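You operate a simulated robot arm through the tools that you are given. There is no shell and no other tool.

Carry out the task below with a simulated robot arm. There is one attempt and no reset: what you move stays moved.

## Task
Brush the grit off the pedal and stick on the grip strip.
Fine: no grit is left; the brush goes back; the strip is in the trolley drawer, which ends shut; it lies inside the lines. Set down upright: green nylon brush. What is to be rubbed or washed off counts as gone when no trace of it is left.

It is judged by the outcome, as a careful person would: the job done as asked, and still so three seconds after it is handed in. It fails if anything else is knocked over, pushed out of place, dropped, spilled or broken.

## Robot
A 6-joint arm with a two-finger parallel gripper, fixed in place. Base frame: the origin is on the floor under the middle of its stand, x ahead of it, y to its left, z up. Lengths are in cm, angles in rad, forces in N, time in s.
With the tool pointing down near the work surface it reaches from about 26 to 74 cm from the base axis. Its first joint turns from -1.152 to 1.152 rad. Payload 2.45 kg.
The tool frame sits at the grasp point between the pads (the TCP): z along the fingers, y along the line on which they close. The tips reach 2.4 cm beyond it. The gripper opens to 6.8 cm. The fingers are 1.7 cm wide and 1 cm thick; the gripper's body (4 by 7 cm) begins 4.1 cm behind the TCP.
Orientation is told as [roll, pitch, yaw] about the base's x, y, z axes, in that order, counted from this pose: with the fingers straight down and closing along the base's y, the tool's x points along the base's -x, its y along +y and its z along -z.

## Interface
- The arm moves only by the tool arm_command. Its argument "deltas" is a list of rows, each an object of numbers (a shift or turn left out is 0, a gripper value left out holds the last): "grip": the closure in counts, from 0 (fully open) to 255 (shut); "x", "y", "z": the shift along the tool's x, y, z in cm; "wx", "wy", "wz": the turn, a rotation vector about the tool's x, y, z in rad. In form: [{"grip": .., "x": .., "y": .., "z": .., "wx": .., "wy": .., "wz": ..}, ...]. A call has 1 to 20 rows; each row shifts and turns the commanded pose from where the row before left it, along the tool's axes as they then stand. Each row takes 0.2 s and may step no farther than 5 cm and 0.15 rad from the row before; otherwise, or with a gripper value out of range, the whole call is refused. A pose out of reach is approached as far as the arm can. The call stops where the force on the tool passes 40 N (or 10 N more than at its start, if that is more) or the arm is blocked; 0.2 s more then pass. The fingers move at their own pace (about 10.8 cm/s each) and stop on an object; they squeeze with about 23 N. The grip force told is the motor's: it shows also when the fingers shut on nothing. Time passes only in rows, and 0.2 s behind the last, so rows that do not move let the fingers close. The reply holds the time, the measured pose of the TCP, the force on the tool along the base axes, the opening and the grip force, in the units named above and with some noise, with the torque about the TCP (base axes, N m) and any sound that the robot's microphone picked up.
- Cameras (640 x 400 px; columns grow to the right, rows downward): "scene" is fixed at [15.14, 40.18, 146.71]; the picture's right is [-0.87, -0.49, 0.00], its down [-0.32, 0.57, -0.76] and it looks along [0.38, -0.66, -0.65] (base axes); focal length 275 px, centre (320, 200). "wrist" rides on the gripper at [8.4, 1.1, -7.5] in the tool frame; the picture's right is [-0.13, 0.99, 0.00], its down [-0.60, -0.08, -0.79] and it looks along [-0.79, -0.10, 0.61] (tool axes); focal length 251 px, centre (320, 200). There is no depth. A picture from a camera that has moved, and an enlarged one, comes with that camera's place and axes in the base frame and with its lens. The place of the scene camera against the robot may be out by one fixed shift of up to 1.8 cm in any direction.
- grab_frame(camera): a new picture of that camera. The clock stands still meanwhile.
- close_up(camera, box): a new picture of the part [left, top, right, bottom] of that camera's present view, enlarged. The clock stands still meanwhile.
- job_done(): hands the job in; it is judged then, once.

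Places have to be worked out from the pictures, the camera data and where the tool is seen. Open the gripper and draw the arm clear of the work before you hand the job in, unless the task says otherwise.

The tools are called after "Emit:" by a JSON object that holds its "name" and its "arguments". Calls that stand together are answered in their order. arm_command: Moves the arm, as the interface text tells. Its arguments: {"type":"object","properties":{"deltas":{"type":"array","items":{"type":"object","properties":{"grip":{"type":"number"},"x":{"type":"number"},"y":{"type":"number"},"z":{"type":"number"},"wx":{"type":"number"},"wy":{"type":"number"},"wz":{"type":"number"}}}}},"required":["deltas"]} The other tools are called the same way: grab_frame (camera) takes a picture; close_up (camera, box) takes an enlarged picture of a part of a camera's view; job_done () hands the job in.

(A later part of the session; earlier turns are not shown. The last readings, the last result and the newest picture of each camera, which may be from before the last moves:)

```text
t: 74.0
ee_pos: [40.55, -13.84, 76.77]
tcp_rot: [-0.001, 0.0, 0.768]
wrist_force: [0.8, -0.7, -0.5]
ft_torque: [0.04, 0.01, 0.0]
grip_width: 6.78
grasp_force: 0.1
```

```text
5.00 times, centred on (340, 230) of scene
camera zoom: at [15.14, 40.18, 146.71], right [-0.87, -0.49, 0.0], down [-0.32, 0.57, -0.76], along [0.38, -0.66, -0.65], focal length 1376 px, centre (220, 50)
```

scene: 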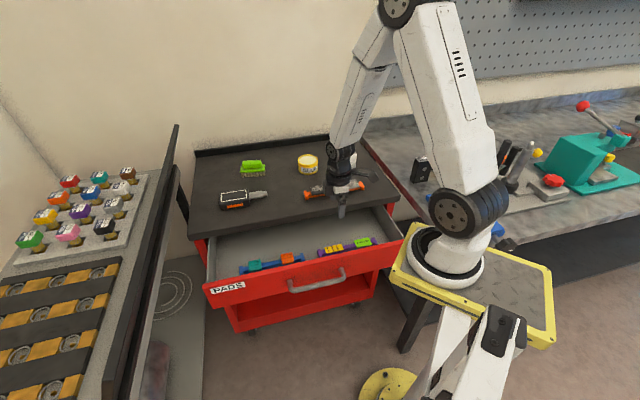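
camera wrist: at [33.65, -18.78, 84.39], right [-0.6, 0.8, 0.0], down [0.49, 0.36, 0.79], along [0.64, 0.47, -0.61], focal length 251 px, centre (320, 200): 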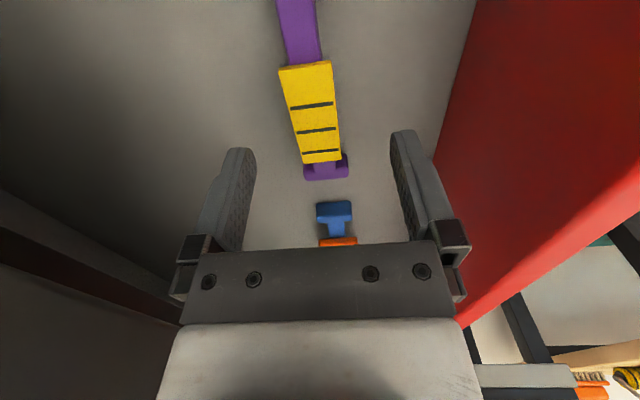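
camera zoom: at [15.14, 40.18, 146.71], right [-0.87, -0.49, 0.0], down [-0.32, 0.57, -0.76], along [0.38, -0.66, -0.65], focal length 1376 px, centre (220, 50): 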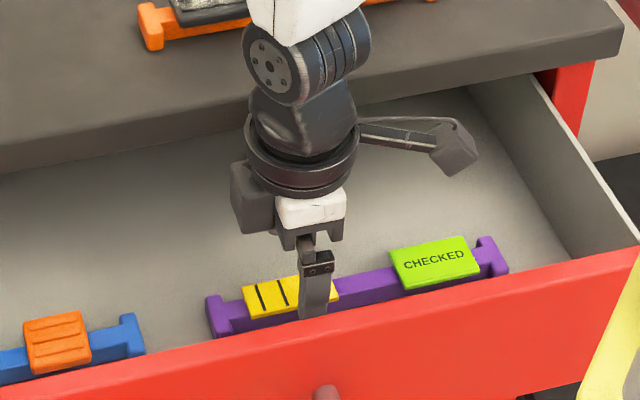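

Alignment agrees within 0.2 cm. I lower to tips level with the strip's underside (TCP z≈74.0).

Emit:
{"name": "arm_command", "arguments": {"deltas": [{"z": 1.4}, {"z": 1.35}, {}, {}]}}

Emit:
{"name": "close_up", "arguments": {"camera": "wrist", "box": [200, 80, 440, 240]}}

Emit:
{"name": "close_up", "arguments": {"camera": "scene", "box": [310, 220, 370, 270]}}

```text
t: 75.0
ee_pos: [40.61, -13.74, 74.19]
tcp_rot: [0.001, -0.001, 0.768]
wrist_force: [0.4, 0.3, 1.0]
ft_torque: [-0.02, -0.01, 0.0]
grip_width: 6.81
grasp_force: 0.0
```

```text
2.50 times, centred on (320, 160) of wrist
camera zoom: at [33.9, -18.81, 81.64], right [-0.6, 0.8, 0.0], down [0.49, 0.36, 0.79], along [0.64, 0.47, -0.61], focal length 629 px, centre (320, 300)
```

zoom: 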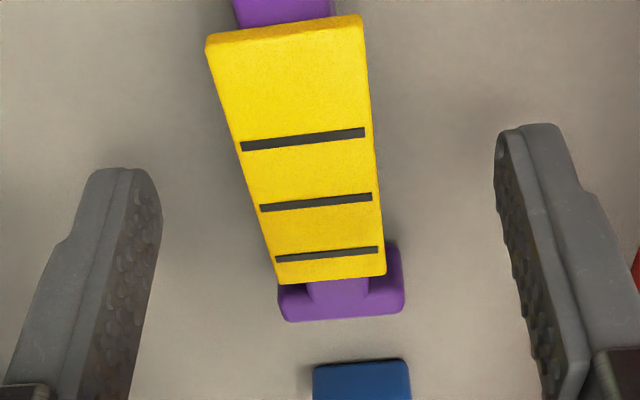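

```text
8.00 times, centred on (340, 245) of scene
camera zoom: at [15.14, 40.18, 146.71], right [-0.87, -0.49, 0.0], down [-0.32, 0.57, -0.76], along [0.38, -0.66, -0.65], focal length 2201 px, centre (160, -160)
```

zoom: 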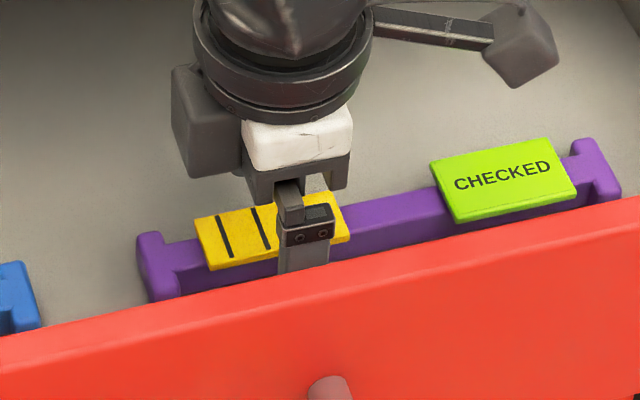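

The tips are level with the strip. I go 0.15 cm lower for a firmer hold and close gently in steps.

Emit:
{"name": "arm_command", "arguments": {"deltas": [{"z": 0.15}, {"grip": 80}, {"grip": 120}, {"grip": 145}, {"grip": 155}, {"grip": 165}, {"grip": 200}, {}, {}]}}

Emit:
{"name": "close_up", "arguments": {"camera": "wrist", "box": [200, 80, 440, 240]}}

Emit:
{"name": "close_up", "arguments": {"camera": "scene", "box": [310, 220, 370, 270]}}

```text
t: 77.0
ee_pos: [40.83, -13.73, 73.95]
tcp_rot: [-0.001, -0.001, 0.768]
wrist_force: [0.2, 0.2, 0.7]
ft_torque: [0.02, 0.01, 0.01]
grip_width: 2.44
grasp_force: 23.1
```

```text
2.50 times, centred on (320, 160) of wrist
camera zoom: at [33.9, -18.82, 81.47], right [-0.6, 0.8, 0.0], down [0.49, 0.36, 0.79], along [0.64, 0.47, -0.61], focal length 629 px, centre (320, 300)
```

zoom: 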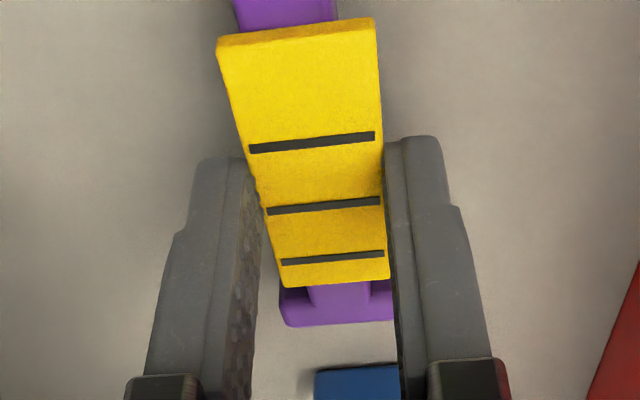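

```text
8.00 times, centred on (340, 245) of scene
camera zoom: at [15.14, 40.18, 146.71], right [-0.87, -0.49, 0.0], down [-0.32, 0.57, -0.76], along [0.38, -0.66, -0.65], focal length 2201 px, centre (160, -160)
```

zoom: 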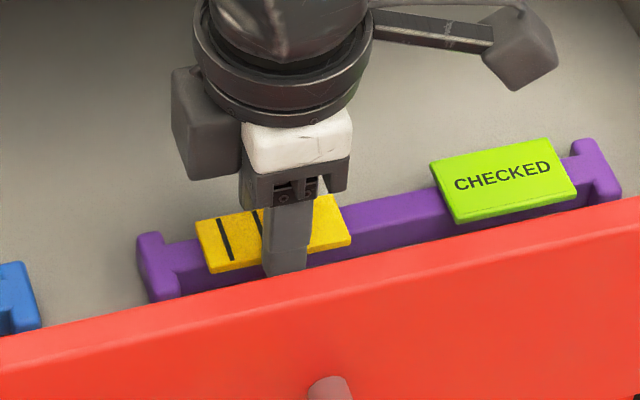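

The strip is gripped at 2.44 cm. I lift slowly to see that it comes away from the rack cleanly.

Emit:
{"name": "arm_command", "arguments": {"deltas": [{"z": -0.5}, {"z": -0.8}, {"z": -1.2}, {"z": -1.5}, {}]}}

Emit:
{"name": "close_up", "arguments": {"camera": "wrist", "box": [200, 80, 440, 240]}}

Emit:
{"name": "close_up", "arguments": {"camera": "scene", "box": [300, 200, 380, 270]}}

```text
t: 78.2
ee_pos: [40.58, -13.98, 78.02]
tcp_rot: [-0.002, 0.001, 0.769]
wrist_force: [0.2, 0.0, 0.1]
ft_torque: [0.02, -0.02, 0.02]
grip_width: 2.45
grasp_force: 23.1
```

```text
2.50 times, centred on (320, 160) of wrist
camera zoom: at [33.75, -18.88, 85.52], right [-0.6, 0.8, 0.0], down [0.49, 0.37, 0.79], along [0.64, 0.47, -0.61], focal length 629 px, centre (320, 300)
```

zoom: 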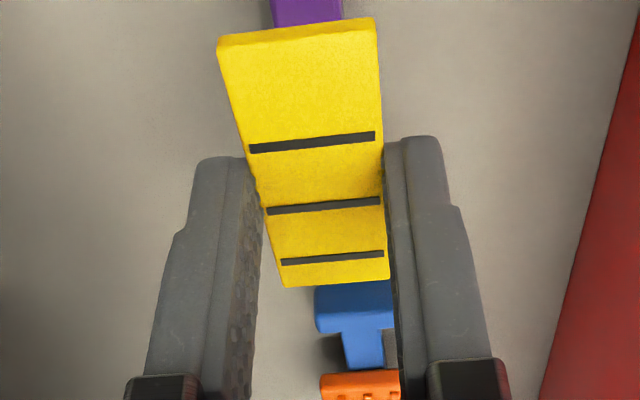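

```text
5.71 times, centred on (340, 235) of scene
camera zoom: at [15.14, 40.18, 146.71], right [-0.87, -0.49, 0.0], down [-0.32, 0.57, -0.76], along [0.38, -0.66, -0.65], focal length 1572 px, centre (206, 0)
```

zoom: 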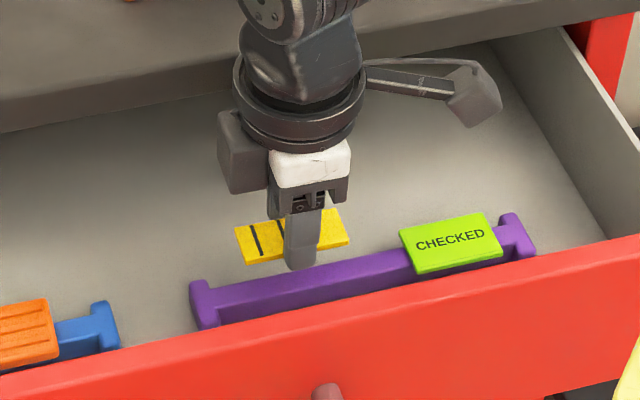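

The strip is held level, and the racks stay put. I raise it clear and carry it over above the pedal.

Emit:
{"name": "arm_command", "arguments": {"deltas": [{"z": -4.75}, {"z": -4.75}, {"z": -4.75}, {"z": -4.75}, {"x": -4.25, "y": -2.4}, {"x": -4.25, "y": -2.4}, {"x": -4.25, "y": -2.4}, {"x": -4.25, "y": -2.4}, {"x": -4.25, "y": -2.4}, {"x": -4.25, "y": -2.4}, {"x": -4.25, "y": -2.4}, {}, {}]}}

Emit:
{"name": "grab_frame", "arguments": {"camera": "wrist"}}

Emit:
{"name": "close_up", "arguments": {"camera": "scene", "box": [200, 130, 300, 220]}}

```text
t: 81.0
ee_pos: [73.46, -5.43, 97.08]
tcp_rot: [-0.002, 0.002, 0.769]
wrist_force: [0.6, 0.5, -0.5]
ft_torque: [-0.02, -0.01, -0.01]
grip_width: 2.4
grasp_force: 22.7
```

```text
taken
camera wrist: at [66.63, -10.43, 104.57], right [-0.6, 0.8, 0.0], down [0.49, 0.36, 0.79], along [0.64, 0.47, -0.61], focal length 251 px, centre (320, 200)
```

wrist: 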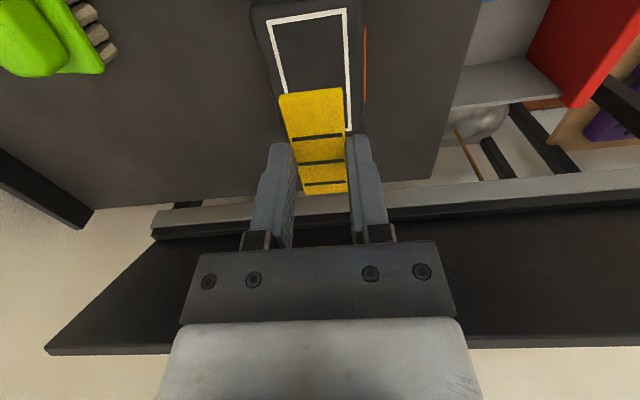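

```text
4.44 times, centred on (250, 175) of scene
camera zoom: at [15.14, 40.18, 146.71], right [-0.87, -0.49, 0.0], down [-0.32, 0.57, -0.76], along [0.38, -0.66, -0.65], focal length 1223 px, centre (631, 311)
```

zoom: 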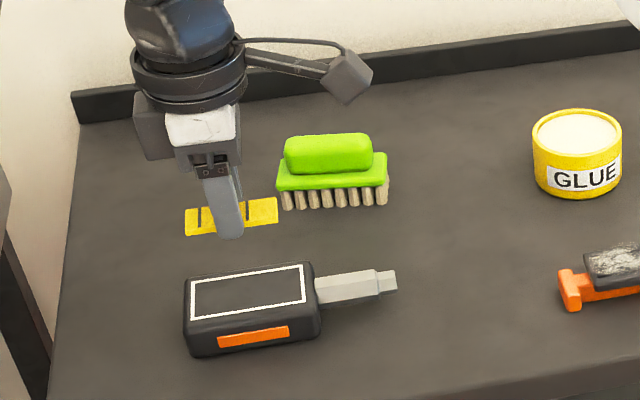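

I zoom the wrist view to measure the outline against the held strip.

Emit:
{"name": "close_up", "arguments": {"camera": "wrist", "box": [230, 0, 410, 120]}}

Emit:
{"name": "close_up", "arguments": {"camera": "wrist", "box": [250, 80, 400, 200]}}

```text
3.33 times, centred on (320, 60) of wrist
camera zoom: at [66.63, -10.43, 104.57], right [-0.6, 0.8, 0.0], down [0.49, 0.36, 0.79], along [0.64, 0.47, -0.61], focal length 838 px, centre (320, 667)
```

zoom: 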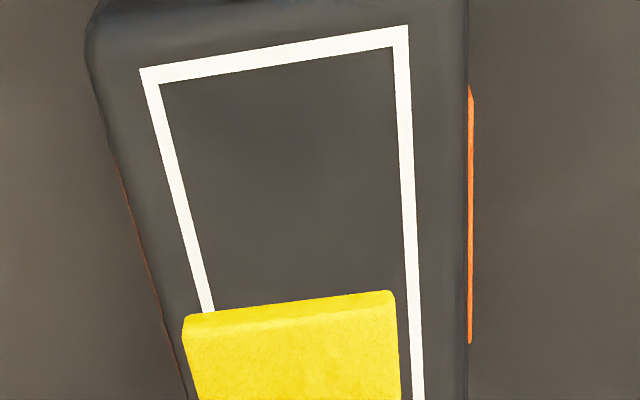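

```text
3.33 times, centred on (325, 140) of wrist
camera zoom: at [66.63, -10.43, 104.57], right [-0.6, 0.8, 0.0], down [0.49, 0.36, 0.79], along [0.64, 0.47, -0.61], focal length 838 px, centre (303, 400)
```

zoom: 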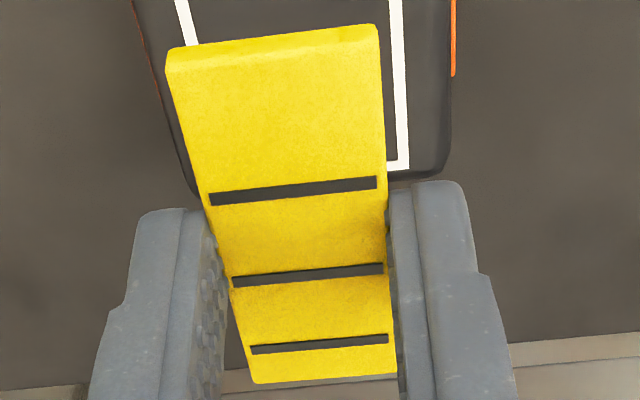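

Outline centre works out at (73.8,-5.37), pedal top z≈87.9, and the strip is centred on the tool. I make the small shift and lower to about 1 cm above the pedal.

Emit:
{"name": "arm_command", "arguments": {"deltas": [{"x": -0.28, "y": -0.19}, {"z": 2.9}, {"z": 2.9}, {}, {}]}}

Emit:
{"name": "close_up", "arguments": {"camera": "wrist", "box": [230, 60, 410, 200]}}

Emit:
{"name": "close_up", "arguments": {"camera": "scene", "box": [215, 165, 275, 215]}}

```text
t: 82.2
ee_pos: [73.86, -5.37, 91.26]
tcp_rot: [-0.002, 0.001, 0.767]
wrist_force: [-0.1, -1.3, 0.4]
ft_torque: [0.03, 0.02, 0.01]
grip_width: 2.44
grasp_force: 22.7
```

```text
2.86 times, centred on (320, 130) of wrist
camera zoom: at [66.94, -10.38, 98.77], right [-0.6, 0.8, 0.0], down [0.49, 0.36, 0.79], along [0.64, 0.47, -0.61], focal length 718 px, centre (320, 400)
```

zoom: 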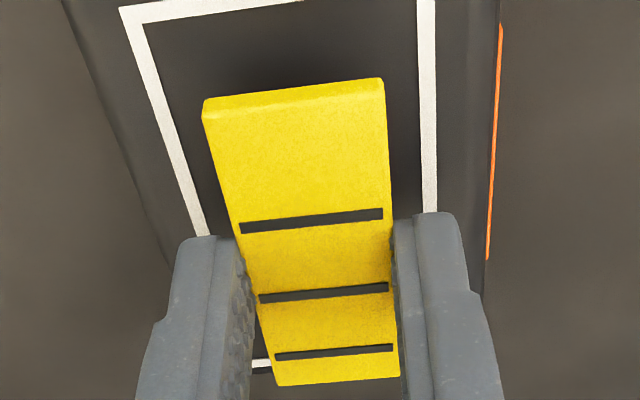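

```text
8.00 times, centred on (245, 190) of scene
camera zoom: at [15.14, 40.18, 146.71], right [-0.87, -0.49, 0.0], down [-0.32, 0.57, -0.76], along [0.38, -0.66, -0.65], focal length 2201 px, centre (920, 280)
```

zoom: 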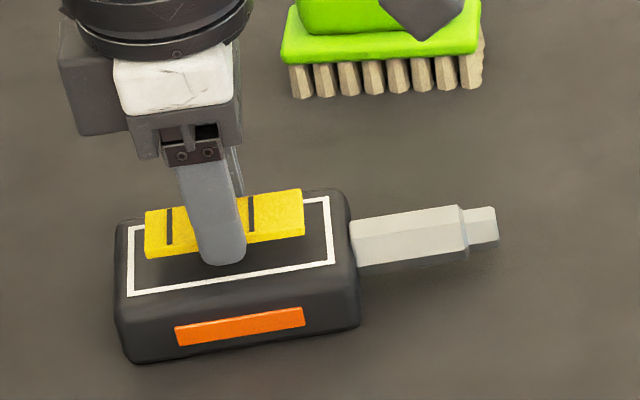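

Well placed above the outline. I creep down until the strip touches.

Emit:
{"name": "arm_command", "arguments": {"deltas": [{"z": 0.35}, {"z": 0.3}, {}]}}

Emit:
{"name": "arm_command", "arguments": {"deltas": [{"z": 0.12}, {}]}}

Emit:
{"name": "arm_command", "arguments": {"deltas": [{"z": 0.1}, {}]}}

Emit:
{"name": "arm_command", "arguments": {"deltas": [{"z": 0.08}, {}]}}

```text
t: 83.0
ee_pos: [74.02, -5.35, 90.52]
tcp_rot: [-0.004, 0.003, 0.767]
wrist_force: [0.2, 0.8, 0.0]
ft_torque: [-0.03, 0.01, 0.01]
grip_width: 2.41
grasp_force: 23.3
```

```text
t: 83.6
ee_pos: [74.05, -5.23, 90.49]
tcp_rot: [-0.002, 0.002, 0.768]
wrist_force: [0.0, 0.2, -0.1]
ft_torque: [0.02, -0.02, -0.01]
grip_width: 2.45
grasp_force: 23.7
```

```text
t: 84.2
ee_pos: [74.19, -5.26, 90.27]
tcp_rot: [-0.004, 0.001, 0.768]
wrist_force: [-5.6, -0.9, 10.1]
ft_torque: [0.14, 0.26, 0.08]
grip_width: 2.46
grasp_force: 23.1
```

```text
t: 84.8
ee_pos: [74.25, -5.35, 90.36]
tcp_rot: [-0.003, -0.001, 0.769]
wrist_force: [-12.9, 2.9, 22.2]
ft_torque: [0.31, 0.57, 0.11]
grip_width: 2.43
grasp_force: 22.9
```

Contact made (22 N), so I ease off slightly and check where the strip lies before releasing.

Emit:
{"name": "arm_command", "arguments": {"deltas": [{"z": -0.1}, {}]}}

Emit:
{"name": "close_up", "arguments": {"camera": "wrist", "box": [230, 60, 410, 200]}}

Emit:
{"name": "close_up", "arguments": {"camera": "scene", "box": [215, 165, 275, 215]}}

```text
t: 85.4
ee_pos: [74.25, -5.26, 90.28]
tcp_rot: [-0.004, 0.001, 0.768]
wrist_force: [-8.9, 5.0, 18.1]
ft_torque: [0.36, 0.42, 0.04]
grip_width: 2.42
grasp_force: 22.9
```

```text
2.86 times, centred on (320, 130) of wrist
camera zoom: at [67.35, -10.28, 97.87], right [-0.6, 0.8, 0.0], down [0.49, 0.36, 0.79], along [0.64, 0.47, -0.61], focal length 718 px, centre (320, 400)
```

zoom: 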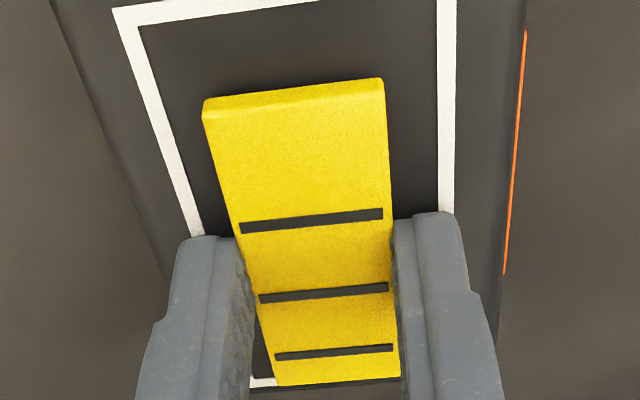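

```text
8.00 times, centred on (245, 190) of scene
camera zoom: at [15.07, 40.19, 146.72], right [-0.87, -0.49, 0.0], down [-0.32, 0.57, -0.76], along [0.38, -0.66, -0.65], focal length 2201 px, centre (920, 280)
```

zoom: 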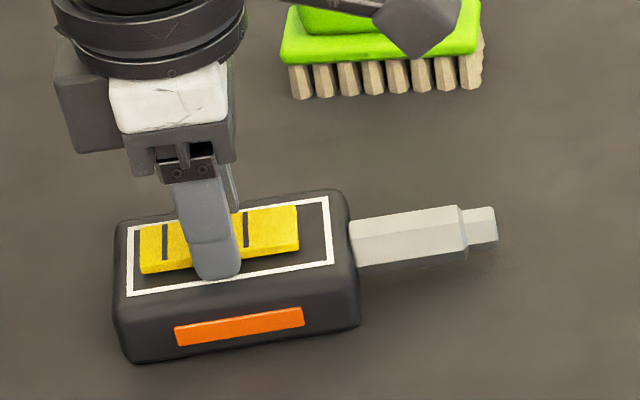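

The strip sits about 0.3 cm too far toward the left line and 0.2 cm too far back (the tool drifted +0.4 in x). I lift slightly, correct, and recheck.

Emit:
{"name": "arm_command", "arguments": {"deltas": [{"z": -0.4}, {"z": -0.4}, {"x": 0.28, "y": 0.28}, {}, {}]}}

Emit:
{"name": "arm_command", "arguments": {"deltas": [{}, {}]}}

Emit:
{"name": "close_up", "arguments": {"camera": "scene", "box": [215, 165, 275, 215]}}

Emit:
{"name": "close_up", "arguments": {"camera": "wrist", "box": [230, 60, 410, 200]}}

```text
t: 86.6
ee_pos: [73.99, -5.38, 91.11]
tcp_rot: [-0.005, 0.002, 0.767]
wrist_force: [0.5, 0.5, -0.7]
ft_torque: [0.0, -0.01, 0.04]
grip_width: 2.44
grasp_force: 22.6
```

```text
t: 87.2
ee_pos: [73.87, -5.32, 91.14]
tcp_rot: [-0.004, 0.002, 0.767]
wrist_force: [0.0, -0.4, -0.4]
ft_torque: [0.01, -0.02, -0.04]
grip_width: 2.42
grasp_force: 22.8
```

```text
8.00 times, centred on (245, 190) of scene
camera zoom: at [15.14, 40.18, 146.71], right [-0.87, -0.49, 0.0], down [-0.32, 0.57, -0.76], along [0.38, -0.66, -0.65], focal length 2201 px, centre (920, 280)
```

zoom: 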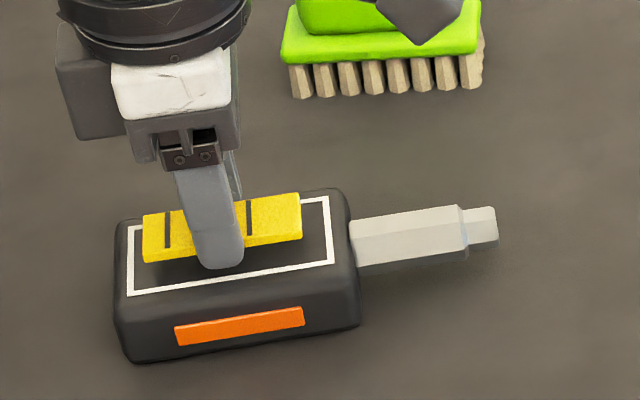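

```text
2.86 times, centred on (320, 130) of wrist
camera zoom: at [67.03, -10.3, 98.6], right [-0.6, 0.8, 0.0], down [0.49, 0.36, 0.79], along [0.64, 0.47, -0.61], focal length 718 px, centre (320, 400)
```

zoom: 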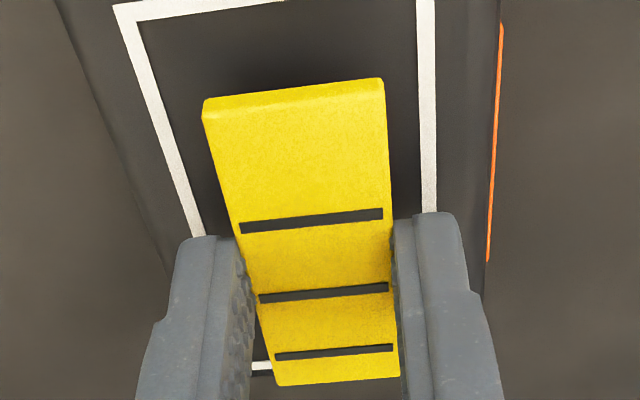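

Position is back to about (73.9,-5.35). I lower to just short of contact and look again before the final touch.

Emit:
{"name": "arm_command", "arguments": {"deltas": [{"z": 0.3}, {"z": 0.25}, {}, {}]}}

Emit:
{"name": "close_up", "arguments": {"camera": "wrist", "box": [230, 60, 410, 200]}}

Emit:
{"name": "close_up", "arguments": {"camera": "scene", "box": [215, 165, 275, 215]}}

```text
t: 88.2
ee_pos: [73.68, -5.25, 90.49]
tcp_rot: [-0.002, 0.001, 0.769]
wrist_force: [0.7, 0.4, 1.2]
ft_torque: [-0.01, -0.02, 0.01]
grip_width: 2.45
grasp_force: 22.9
```

```text
2.86 times, centred on (320, 130) of wrist
camera zoom: at [66.84, -10.28, 98.04], right [-0.6, 0.8, 0.0], down [0.49, 0.36, 0.79], along [0.64, 0.47, -0.61], focal length 718 px, centre (320, 400)
```

zoom: 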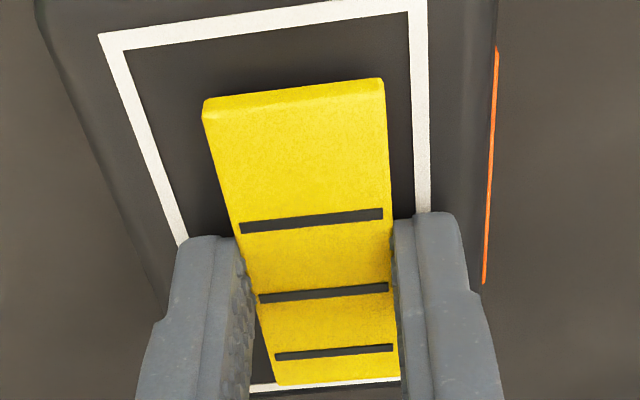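

```text
8.00 times, centred on (245, 190) of scene
camera zoom: at [15.14, 40.18, 146.71], right [-0.87, -0.49, 0.0], down [-0.32, 0.57, -0.76], along [0.38, -0.66, -0.65], focal length 2201 px, centre (920, 280)
```

zoom: 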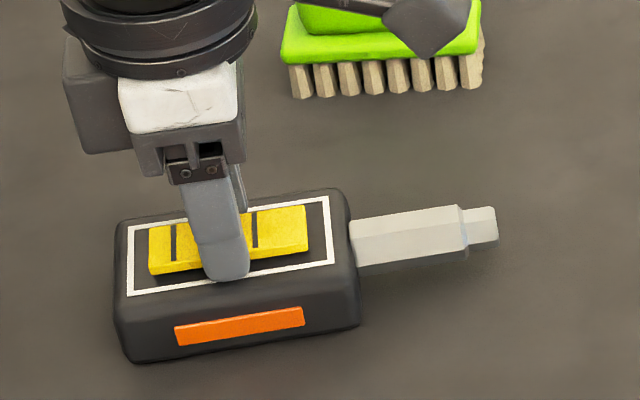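

The arm seems to settle slowly, so I wait a second and measure again.

Emit:
{"name": "arm_command", "arguments": {"deltas": [{}, {}, {}, {}, {}]}}

Emit:
{"name": "close_up", "arguments": {"camera": "wrist", "box": [230, 60, 410, 200]}}

Emit:
{"name": "arm_command", "arguments": {"deltas": [{}, {}, {}, {}, {}]}}

Emit:
{"name": "close_up", "arguments": {"camera": "wrist", "box": [230, 60, 410, 200]}}

```text
t: 89.4
ee_pos: [73.69, -5.34, 90.56]
tcp_rot: [-0.004, 0.001, 0.768]
wrist_force: [0.5, 0.4, 0.0]
ft_torque: [0.02, 0.03, 0.01]
grip_width: 2.4
grasp_force: 22.6
```

```text
2.86 times, centred on (320, 130) of wrist
camera zoom: at [66.85, -10.27, 98.05], right [-0.6, 0.8, 0.0], down [0.49, 0.36, 0.79], along [0.64, 0.47, -0.61], focal length 718 px, centre (320, 400)
```

zoom: 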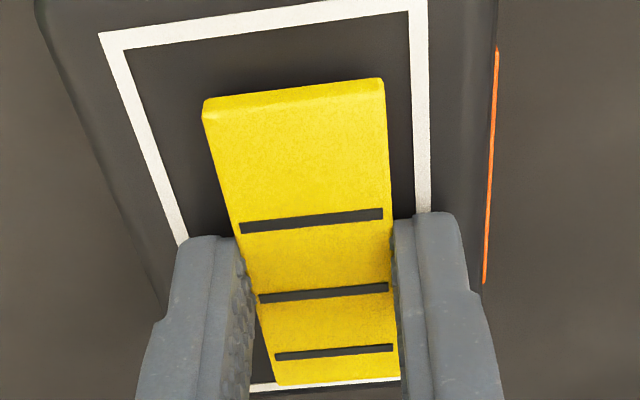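

```text
t: 90.6
ee_pos: [73.64, -5.21, 90.52]
tcp_rot: [-0.003, 0.001, 0.768]
wrist_force: [-0.4, 0.6, -0.4]
ft_torque: [-0.02, 0.01, -0.03]
grip_width: 2.46
grasp_force: 23.2
```

```text
2.86 times, centred on (320, 130) of wrist
camera zoom: at [66.85, -10.27, 98.05], right [-0.6, 0.8, 0.0], down [0.49, 0.36, 0.79], along [0.64, 0.47, -0.61], focal length 718 px, centre (320, 400)
```

zoom: 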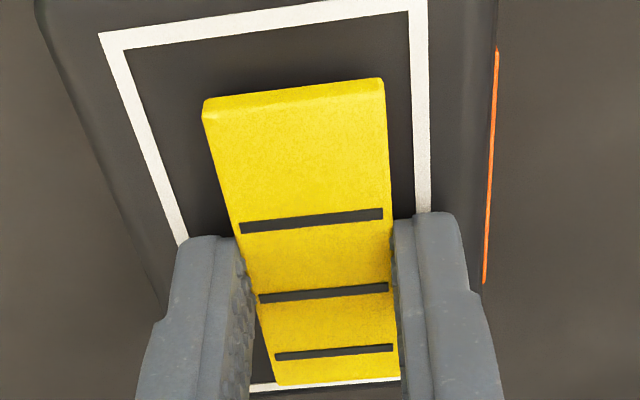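

Stable now: the strip is centred lengthwise but about 0.28 cm too far toward the front line. I shift it back by that and look again.

Emit:
{"name": "arm_command", "arguments": {"deltas": [{"y": -0.26}, {}, {}, {}]}}

Emit:
{"name": "close_up", "arguments": {"camera": "wrist", "box": [230, 60, 410, 200]}}

Emit:
{"name": "arm_command", "arguments": {"deltas": [{"z": 0.12}, {}, {}]}}

Emit:
{"name": "arm_command", "arguments": {"deltas": [{"z": 0.08}, {}, {}]}}

Emit:
{"name": "close_up", "arguments": {"camera": "wrist", "box": [230, 60, 410, 200]}}

```text
t: 91.6
ee_pos: [73.74, -5.45, 90.56]
tcp_rot: [-0.001, 0.001, 0.768]
wrist_force: [-0.1, 0.0, 0.4]
ft_torque: [0.03, -0.03, -0.02]
grip_width: 2.45
grasp_force: 23.1
```

```text
2.86 times, centred on (320, 130) of wrist
camera zoom: at [67.01, -10.4, 98.04], right [-0.6, 0.8, 0.0], down [0.49, 0.36, 0.79], along [0.64, 0.47, -0.61], focal length 718 px, centre (320, 400)
```

zoom: 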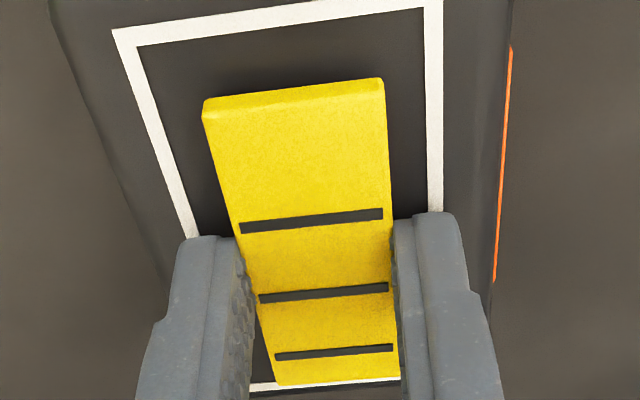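

```text
t: 92.4
ee_pos: [73.81, -5.36, 90.41]
tcp_rot: [-0.001, 0.001, 0.768]
wrist_force: [0.2, -0.7, -0.5]
ft_torque: [-0.01, 0.01, 0.03]
grip_width: 2.45
grasp_force: 22.7
```

```text
t: 93.2
ee_pos: [73.92, -5.44, 90.33]
tcp_rot: [-0.003, 0.0, 0.768]
wrist_force: [-1.9, -0.5, 3.8]
ft_torque: [0.0, 0.09, 0.03]
grip_width: 2.42
grasp_force: 22.9
```

```text
2.86 times, centred on (320, 130) of wrist
camera zoom: at [67.08, -10.41, 97.88], right [-0.6, 0.8, 0.0], down [0.49, 0.36, 0.79], along [0.64, 0.47, -0.61], focal length 718 px, centre (320, 400)
```

zoom: 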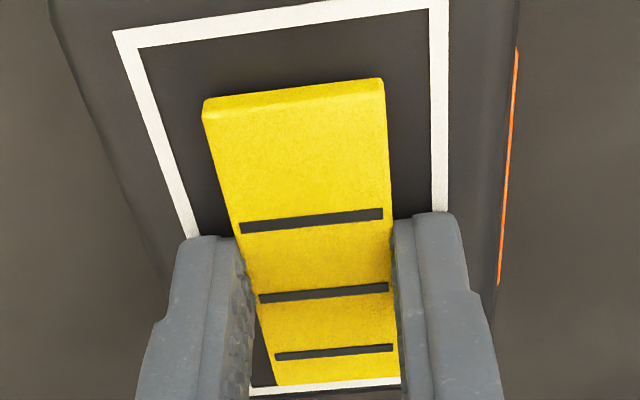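

Light contact (3.8 N) with even gaps to both side lines. I open the fingers gently and rise.

Emit:
{"name": "arm_command", "arguments": {"deltas": [{"grip": 150}, {"grip": 130}, {"grip": 90}, {"grip": 40}, {"grip": 0}, {}]}}

Emit:
{"name": "close_up", "arguments": {"camera": "wrist", "box": [230, 60, 410, 200]}}

Emit:
{"name": "arm_command", "arguments": {"deltas": [{"z": -0.5}, {"z": -2}, {"z": -3}, {"x": 3, "z": -3}, {"x": 3, "z": -2}, {}]}}

Emit:
{"name": "close_up", "arguments": {"camera": "scene", "box": [215, 170, 275, 220]}}

Emit:
{"name": "grab_frame", "arguments": {"camera": "wrist"}}

```text
t: 94.6
ee_pos: [73.81, -5.46, 90.31]
tcp_rot: [0.001, 0.002, 0.767]
wrist_force: [0.1, -0.2, -1.2]
ft_torque: [0.03, -0.02, -0.03]
grip_width: 6.82
grasp_force: 0.1
```

```text
2.86 times, centred on (320, 130) of wrist
camera zoom: at [67.02, -10.38, 97.72], right [-0.6, 0.8, 0.0], down [0.49, 0.36, 0.79], along [0.64, 0.47, -0.61], focal length 718 px, centre (320, 400)
```

zoom: 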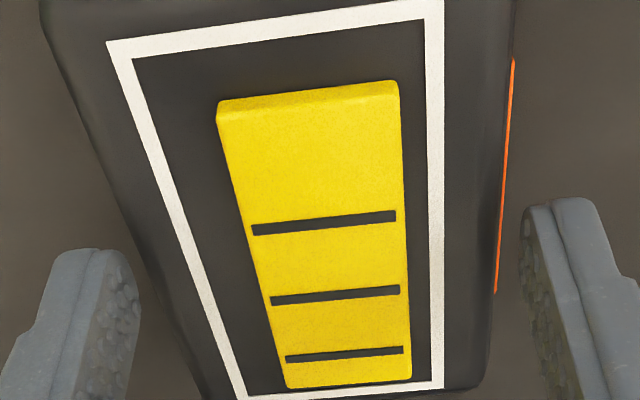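

```text
t: 96.0
ee_pos: [69.67, -9.83, 100.97]
tcp_rot: [-0.005, 0.0, 0.768]
wrist_force: [0.2, 0.0, 0.7]
ft_torque: [-0.01, -0.01, 0.04]
grip_width: 6.81
grasp_force: 0.0
```

```text
8.00 times, centred on (245, 195) of scene
camera zoom: at [15.14, 40.18, 146.71], right [-0.87, -0.49, 0.0], down [-0.32, 0.57, -0.76], along [0.38, -0.66, -0.65], focal length 2201 px, centre (920, 240)
```

zoom: 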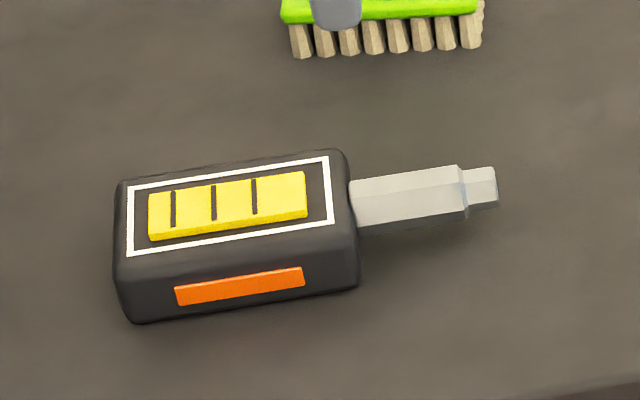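

```text
taken
camera wrist: at [62.86, -14.78, 108.41], right [-0.6, 0.8, 0.0], down [0.49, 0.36, 0.79], along [0.64, 0.47, -0.61], focal length 251 px, centre (320, 200)
```

wrist: 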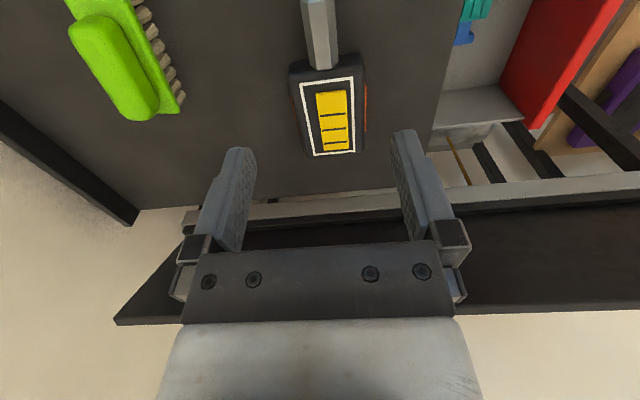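

The strip lies inside the lines. To make sure it is stuck down I close the fingers and press lightly on its middle.

Emit:
{"name": "arm_command", "arguments": {"deltas": [{"grip": 255}, {}, {"x": -2.07, "y": 0.19, "z": 2.6}, {"x": -2.07, "y": 0.19, "z": 2.6}, {"x": -2.07, "y": 0.19, "z": 2.6}, {}, {}, {}]}}

Emit:
{"name": "close_up", "arguments": {"camera": "wrist", "box": [230, 60, 410, 200]}}

Emit:
{"name": "close_up", "arguments": {"camera": "scene", "box": [215, 170, 275, 220]}}

```text
t: 97.8
ee_pos: [73.78, -5.23, 92.71]
tcp_rot: [-0.001, 0.003, 0.768]
wrist_force: [0.1, -0.6, -0.3]
ft_torque: [-0.03, -0.02, 0.03]
grip_width: 0.01
grasp_force: 23.0
```

```text
2.86 times, centred on (320, 130) of wrist
camera zoom: at [67.0, -10.25, 100.16], right [-0.6, 0.8, 0.0], down [0.49, 0.36, 0.79], along [0.64, 0.47, -0.61], focal length 718 px, centre (320, 400)
```

zoom: 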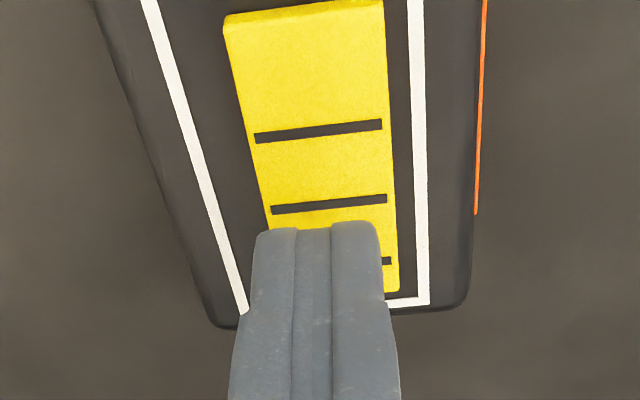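

```text
8.00 times, centred on (245, 195) of scene
camera zoom: at [15.14, 40.18, 146.71], right [-0.87, -0.49, 0.0], down [-0.32, 0.57, -0.76], along [0.38, -0.66, -0.65], focal length 2201 px, centre (920, 240)
```

zoom: 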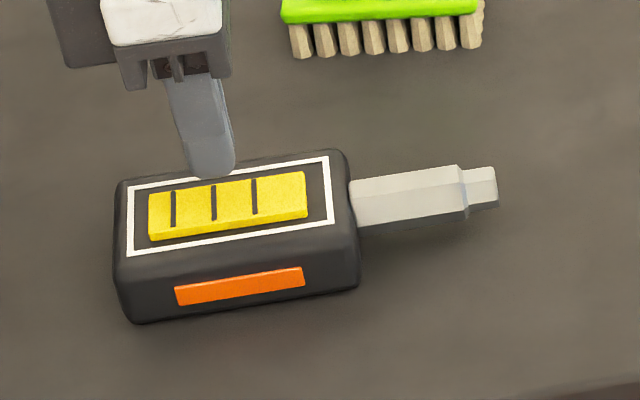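

The strip is inside the lines on all sides. I lower the closed fingertips gently onto it.

Emit:
{"name": "arm_command", "arguments": {"deltas": [{"y": 0.15, "z": 0.8}, {"z": 0.8}, {}, {}]}}

Emit:
{"name": "arm_command", "arguments": {"deltas": [{"z": 0.15}, {}, {}]}}

Emit:
{"name": "arm_command", "arguments": {"deltas": [{"z": 0.12}, {}, {}]}}

Emit:
{"name": "arm_command", "arguments": {"deltas": [{"z": 0.1}, {}, {}]}}

```text
t: 98.8
ee_pos: [73.78, -4.95, 91.32]
tcp_rot: [-0.004, 0.001, 0.768]
wrist_force: [0.5, -0.4, -0.7]
ft_torque: [-0.04, 0.03, -0.02]
grip_width: 0.0
grasp_force: 22.6
```

```text
t: 99.6
ee_pos: [73.65, -4.98, 91.21]
tcp_rot: [-0.004, 0.002, 0.769]
wrist_force: [0.1, 0.1, 0.1]
ft_torque: [-0.01, 0.01, 0.03]
grip_width: 0.02
grasp_force: 23.0
```

```text
t: 100.4
ee_pos: [73.54, -4.92, 91.12]
tcp_rot: [-0.003, 0.0, 0.768]
wrist_force: [-0.8, 0.3, 0.2]
ft_torque: [0.01, 0.01, 0.01]
grip_width: 0.0
grasp_force: 22.9
```

```text
t: 101.2
ee_pos: [73.54, -4.9, 91.07]
tcp_rot: [-0.001, 0.002, 0.768]
wrist_force: [0.5, 0.4, 0.2]
ft_torque: [-0.01, 0.03, -0.01]
grip_width: 0.0
grasp_force: 23.0
```

No contact yet at z≈91.05. I continue in small steps.

Emit:
{"name": "arm_command", "arguments": {"deltas": [{"z": 0.12}, {}, {}]}}

Emit:
{"name": "arm_command", "arguments": {"deltas": [{"z": 0.1}, {}, {}]}}

Emit:
{"name": "arm_command", "arguments": {"deltas": [{"z": 0.08}, {}, {}]}}

```text
t: 102.0
ee_pos: [73.6, -4.94, 90.91]
tcp_rot: [-0.005, 0.0, 0.769]
wrist_force: [0.7, -0.1, 1.1]
ft_torque: [-0.01, -0.02, 0.01]
grip_width: 0.0
grasp_force: 23.2
```

```text
t: 102.8
ee_pos: [73.64, -4.84, 90.82]
tcp_rot: [-0.006, -0.001, 0.769]
wrist_force: [0.0, -2.9, 5.7]
ft_torque: [-0.1, -0.01, 0.0]
grip_width: 0.0
grasp_force: 22.5
```

```text
t: 103.6
ee_pos: [73.59, -4.8, 90.83]
tcp_rot: [-0.004, 0.0, 0.769]
wrist_force: [-1.3, -5.1, 13.7]
ft_torque: [-0.16, 0.03, 0.01]
grip_width: 0.01
grasp_force: 22.9
```

Pressed at about 14 N. I lift straight off and check the strip's place.

Emit:
{"name": "arm_command", "arguments": {"deltas": [{}, {"z": -0.5}, {"z": -2}, {"z": -3}, {"z": -3}, {"x": 3, "z": -2}, {"x": 4}, {}]}}

Emit:
{"name": "close_up", "arguments": {"camera": "scene", "box": [222, 178, 262, 208]}}

Emit:
{"name": "grab_frame", "arguments": {"camera": "wrist"}}

Emit:
{"name": "close_up", "arguments": {"camera": "wrist", "box": [260, 30, 400, 160]}}

```text
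t: 105.4
ee_pos: [68.73, -9.46, 100.95]
tcp_rot: [-0.003, 0.0, 0.769]
wrist_force: [-0.4, 0.1, -0.1]
ft_torque: [-0.01, -0.03, 0.02]
grip_width: 0.0
grasp_force: 22.8
```

```text
13.33 times, centred on (242, 193) of scene
camera zoom: at [15.14, 40.18, 146.71], right [-0.87, -0.49, 0.0], down [-0.32, 0.57, -0.76], along [0.38, -0.66, -0.65], focal length 3669 px, centre (1360, 293)
```

zoom: 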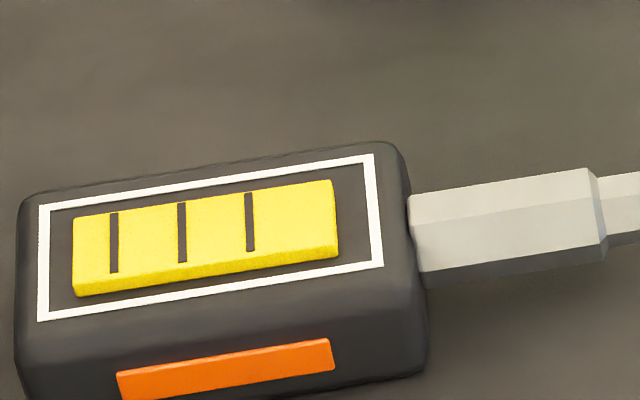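

```text
taken
camera wrist: at [61.91, -14.51, 108.45], right [-0.6, 0.8, 0.0], down [0.49, 0.36, 0.79], along [0.64, 0.47, -0.61], focal length 251 px, centre (320, 200)
```

wrist: 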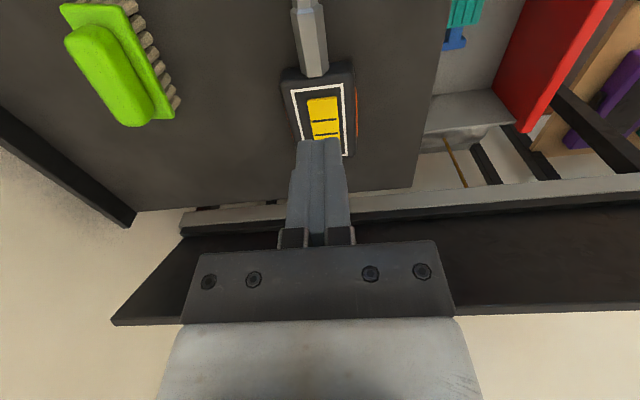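

```text
3.08 times, centred on (330, 95) of wrist
camera zoom: at [61.91, -14.51, 108.45], right [-0.6, 0.8, 0.0], down [0.49, 0.36, 0.79], along [0.64, 0.47, -0.61], focal length 774 px, centre (289, 523)
```

zoom: 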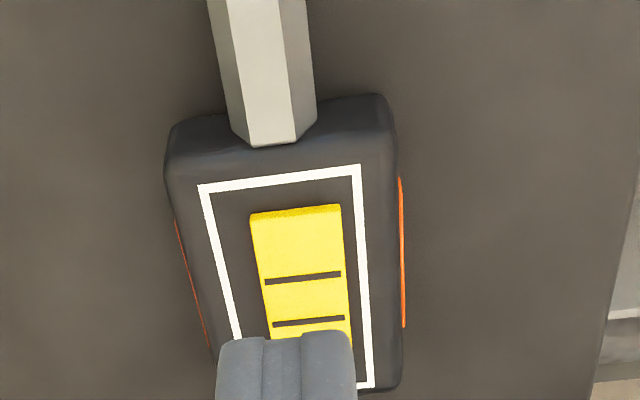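

The strip lies inside the lines, pressed down. Now to close the drawer, I bring the fingers (part open) back to straddle the handle as before, tilting well away from the bench.

Emit:
{"name": "arm_command", "arguments": {"deltas": [{"grip": 150, "x": 1.66, "y": 4.24}, {"x": 1.66, "y": 4.24}, {"x": 1.66, "y": 4.24}, {"x": 1.66, "y": 4.24}, {"x": 1.66, "y": 4.24}, {"wx": 0.12}, {"wx": 0.12}, {"wx": 0.12}, {"x": 1.115, "y": 3.665, "z": 0.76}, {"x": 1.115, "y": 3.665, "z": 0.76}, {"x": 1.115, "y": 3.665, "z": 0.76}, {"x": 1.115, "y": 3.665, "z": 0.76}, {}, {}]}}

Emit:
{"name": "grab_frame", "arguments": {"camera": "scene"}}

Emit:
{"name": "grab_frame", "arguments": {"camera": "wrist"}}

```text
t: 108.4
ee_pos: [36.46, 6.15, 92.93]
tcp_rot: [-0.363, 0.003, 0.768]
wrist_force: [-0.1, -0.5, 0.0]
ft_torque: [0.02, -0.04, 0.0]
grip_width: 2.81
grasp_force: 0.0
out of reach, approached as far as the arm can: row 12
```

```text
taken
```

scene: 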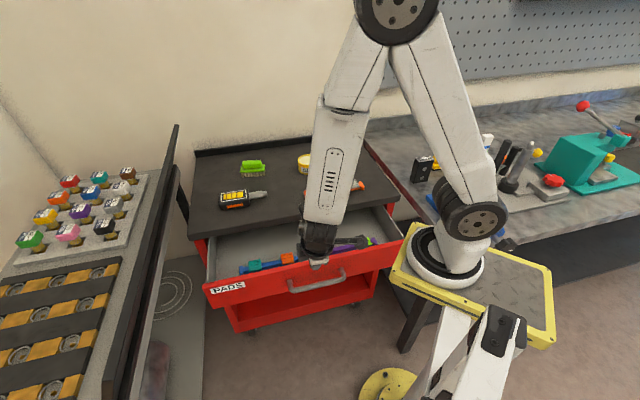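

```text
taken
camera wrist: at [27.79, 3.04, 99.55], right [-0.55, 0.76, -0.35], down [0.29, 0.57, 0.77], along [0.78, 0.32, -0.54], focal length 251 px, centre (320, 200)
```

wrist: 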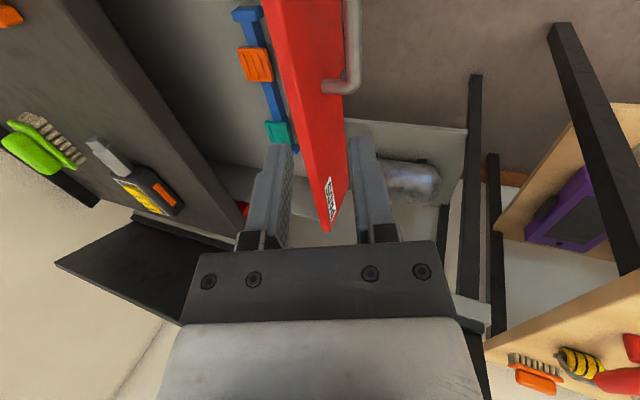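

The pose is right and the bar appears where expected. I drop to the pre-grasp and look.

Emit:
{"name": "arm_command", "arguments": {"deltas": [{"x": 0.527, "y": 0.963, "z": 3.08}, {"x": 0.527, "y": 0.963, "z": 3.08}, {"x": 0.527, "y": 0.963, "z": 3.08}, {}, {}]}}

Emit:
{"name": "grab_frame", "arguments": {"camera": "wrist"}}

```text
t: 109.6
ee_pos: [35.2, 4.54, 83.19]
tcp_rot: [-0.362, -0.001, 0.769]
wrist_force: [-0.5, -0.3, 0.3]
ft_torque: [0.01, -0.01, 0.02]
grip_width: 2.78
grasp_force: 0.0
```

```text
taken
camera wrist: at [26.6, 1.46, 89.82], right [-0.55, 0.76, -0.35], down [0.29, 0.57, 0.77], along [0.78, 0.32, -0.53], focal length 251 px, centre (320, 200)
```

wrist: 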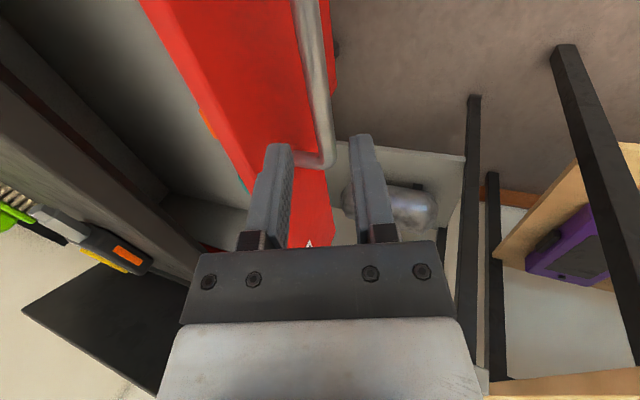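

The bar lies between the fingers as before. I advance onto it.

Emit:
{"name": "arm_command", "arguments": {"deltas": [{"z": 2.5}, {"z": 2.5}, {"z": 2.5}, {}, {}]}}

Emit:
{"name": "grab_frame", "arguments": {"camera": "wrist"}}

```text
t: 110.8
ee_pos: [37.47, 2.63, 76.38]
tcp_rot: [-0.362, 0.001, 0.769]
wrist_force: [-0.1, -0.7, 0.0]
ft_torque: [-0.01, 0.04, 0.0]
grip_width: 2.81
grasp_force: 0.1
```

```text
taken
camera wrist: at [28.77, -0.47, 83.02], right [-0.55, 0.76, -0.35], down [0.29, 0.57, 0.77], along [0.78, 0.32, -0.53], focal length 251 px, centre (320, 200)
```

wrist: 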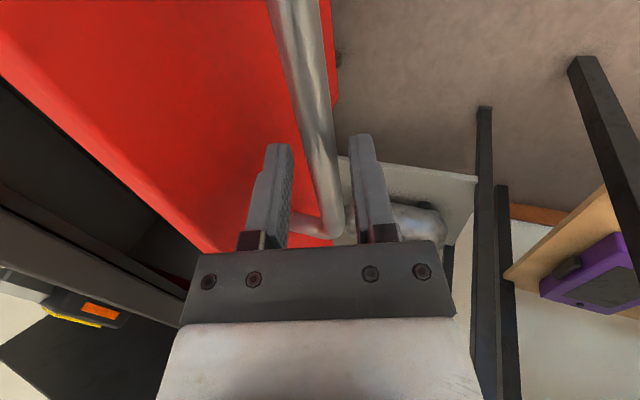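

The bar is well between the fingers. I go 0.6 cm deeper and push the drawer back in along its track.

Emit:
{"name": "arm_command", "arguments": {"deltas": [{"z": 0.6}, {"y": -0.7, "z": 0.264}, {"y": -1.22, "z": 0.458}, {"y": -1.22, "z": 0.458}, {"y": -1.22, "z": 0.458}, {"y": -1.22, "z": 0.458}, {}]}}

Emit:
{"name": "close_up", "arguments": {"camera": "scene", "box": [190, 170, 410, 320]}}

```text
t: 112.4
ee_pos: [41.69, -1.92, 75.72]
tcp_rot: [-0.363, 0.002, 0.769]
wrist_force: [-0.6, -0.3, -0.6]
ft_torque: [-0.01, -0.02, 0.01]
grip_width: 2.8
grasp_force: 0.1
```

```text
2.67 times, centred on (300, 245) of scene
camera zoom: at [15.14, 40.18, 146.71], right [-0.87, -0.49, 0.0], down [-0.32, 0.57, -0.76], along [0.38, -0.66, -0.65], focal length 734 px, centre (373, 80)
```

zoom: 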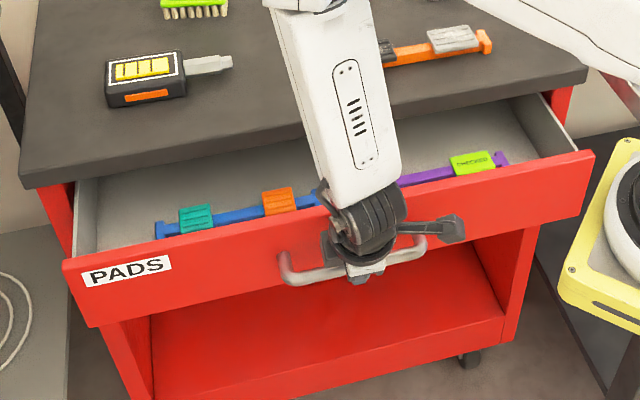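

The drawer is sliding in smoothly. I keep pushing.

Emit:
{"name": "arm_command", "arguments": {"deltas": [{"y": -1.22, "z": 0.458}, {"y": -1.22, "z": 0.458}, {"y": -1.22, "z": 0.458}, {"y": -1.22, "z": 0.458}, {"y": -1.22, "z": 0.458}, {"y": -1.22, "z": 0.458}, {}]}}

Emit:
{"name": "close_up", "arguments": {"camera": "scene", "box": [190, 170, 410, 320]}}

```text
t: 114.0
ee_pos: [47.12, -7.39, 75.82]
tcp_rot: [-0.361, 0.001, 0.769]
wrist_force: [0.5, 0.1, 0.6]
ft_torque: [0.03, 0.01, -0.03]
grip_width: 2.8
grasp_force: 0.1
```

```text
2.67 times, centred on (300, 245) of scene
camera zoom: at [15.14, 40.18, 146.71], right [-0.87, -0.49, 0.0], down [-0.32, 0.57, -0.76], along [0.38, -0.66, -0.65], focal length 734 px, centre (373, 80)
```

zoom: 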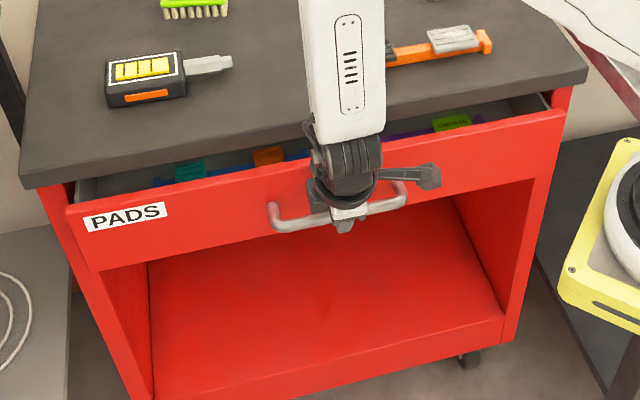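

About 3 cm remain. I push on, slower near the end, watching for the stop.

Emit:
{"name": "arm_command", "arguments": {"deltas": [{"y": -0.94, "z": 0.352}, {"y": -0.94, "z": 0.352}, {"y": -0.66, "z": 0.246}, {}]}}

Emit:
{"name": "arm_command", "arguments": {"deltas": [{"y": -0.28, "z": 0.106}, {"y": -0.28, "z": 0.106}, {}]}}

Emit:
{"name": "close_up", "arguments": {"camera": "scene", "box": [190, 170, 410, 320]}}

```text
t: 115.0
ee_pos: [48.95, -9.52, 75.9]
tcp_rot: [-0.364, 0.001, 0.767]
wrist_force: [0.1, -0.1, -0.1]
ft_torque: [0.0, 0.01, -0.02]
grip_width: 2.81
grasp_force: 0.0
```

```text
t: 115.8
ee_pos: [49.25, -9.8, 75.82]
tcp_rot: [-0.361, 0.0, 0.769]
wrist_force: [-2.7, 1.6, -0.5]
ft_torque: [-0.03, 0.1, 0.01]
grip_width: 2.99
grasp_force: 2.1
```

```text
2.67 times, centred on (300, 245) of scene
camera zoom: at [15.14, 40.19, 146.71], right [-0.87, -0.49, 0.0], down [-0.32, 0.57, -0.76], along [0.38, -0.66, -0.65], focal length 734 px, centre (373, 80)
```

zoom: 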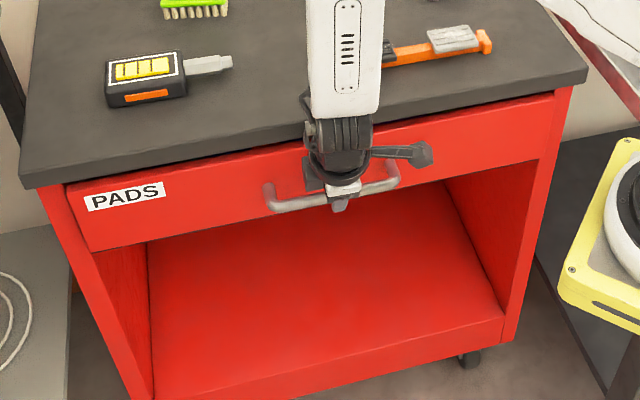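

Resistance appears (≈3 N); the drawer is at its stop or nearly. I nudge once more to confirm it is shut.

Emit:
{"name": "arm_command", "arguments": {"deltas": [{"y": -0.2, "z": 0.075}, {}, {}]}}

Emit:
{"name": "arm_command", "arguments": {"deltas": [{"y": -0.15, "z": 0.056}, {}, {}]}}

Emit:
{"name": "close_up", "arguments": {"camera": "scene", "box": [195, 190, 305, 260]}}

Emit:
{"name": "close_up", "arguments": {"camera": "scene", "box": [300, 180, 410, 250]}}

```text
t: 116.6
ee_pos: [49.21, -9.83, 75.96]
tcp_rot: [-0.356, 0.004, 0.77]
wrist_force: [-14.3, 21.7, 2.9]
ft_torque: [0.34, 0.26, 0.16]
grip_width: 2.93
grasp_force: 12.4
```

```text
t: 117.4
ee_pos: [49.22, -9.86, 75.83]
tcp_rot: [-0.35, 0.004, 0.771]
wrist_force: [-18.3, 29.9, 4.5]
ft_torque: [0.43, 0.22, 0.23]
grip_width: 2.97
grasp_force: 13.4
```

```text
5.71 times, centred on (250, 225) of scene
camera zoom: at [15.09, 40.24, 146.7], right [-0.87, -0.49, 0.0], down [-0.32, 0.57, -0.76], along [0.38, -0.66, -0.65], focal length 1572 px, centre (720, 57)
```

zoom: 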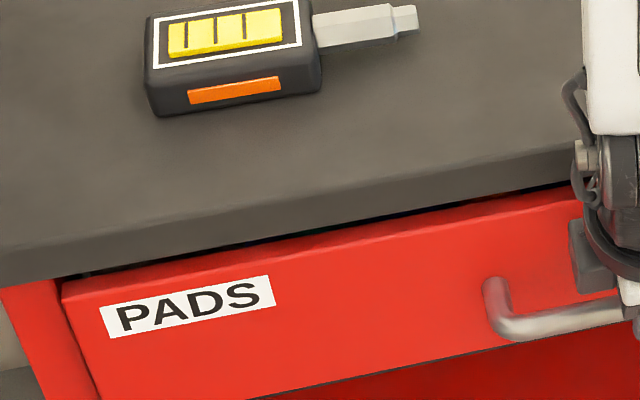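

```text
5.71 times, centred on (355, 215) of scene
camera zoom: at [15.09, 40.24, 146.7], right [-0.87, -0.49, 0.0], down [-0.32, 0.57, -0.76], along [0.38, -0.66, -0.65], focal length 1572 px, centre (120, 114)
```

zoom: 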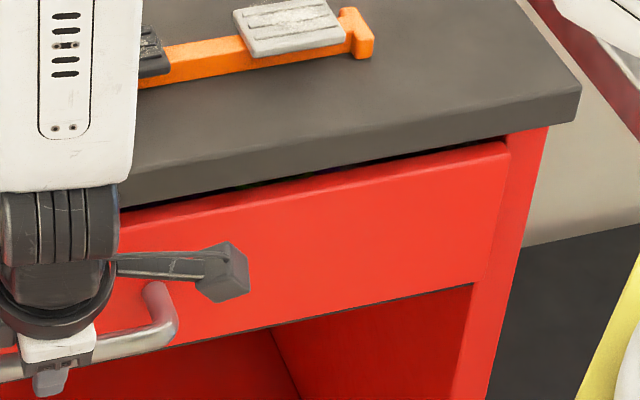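

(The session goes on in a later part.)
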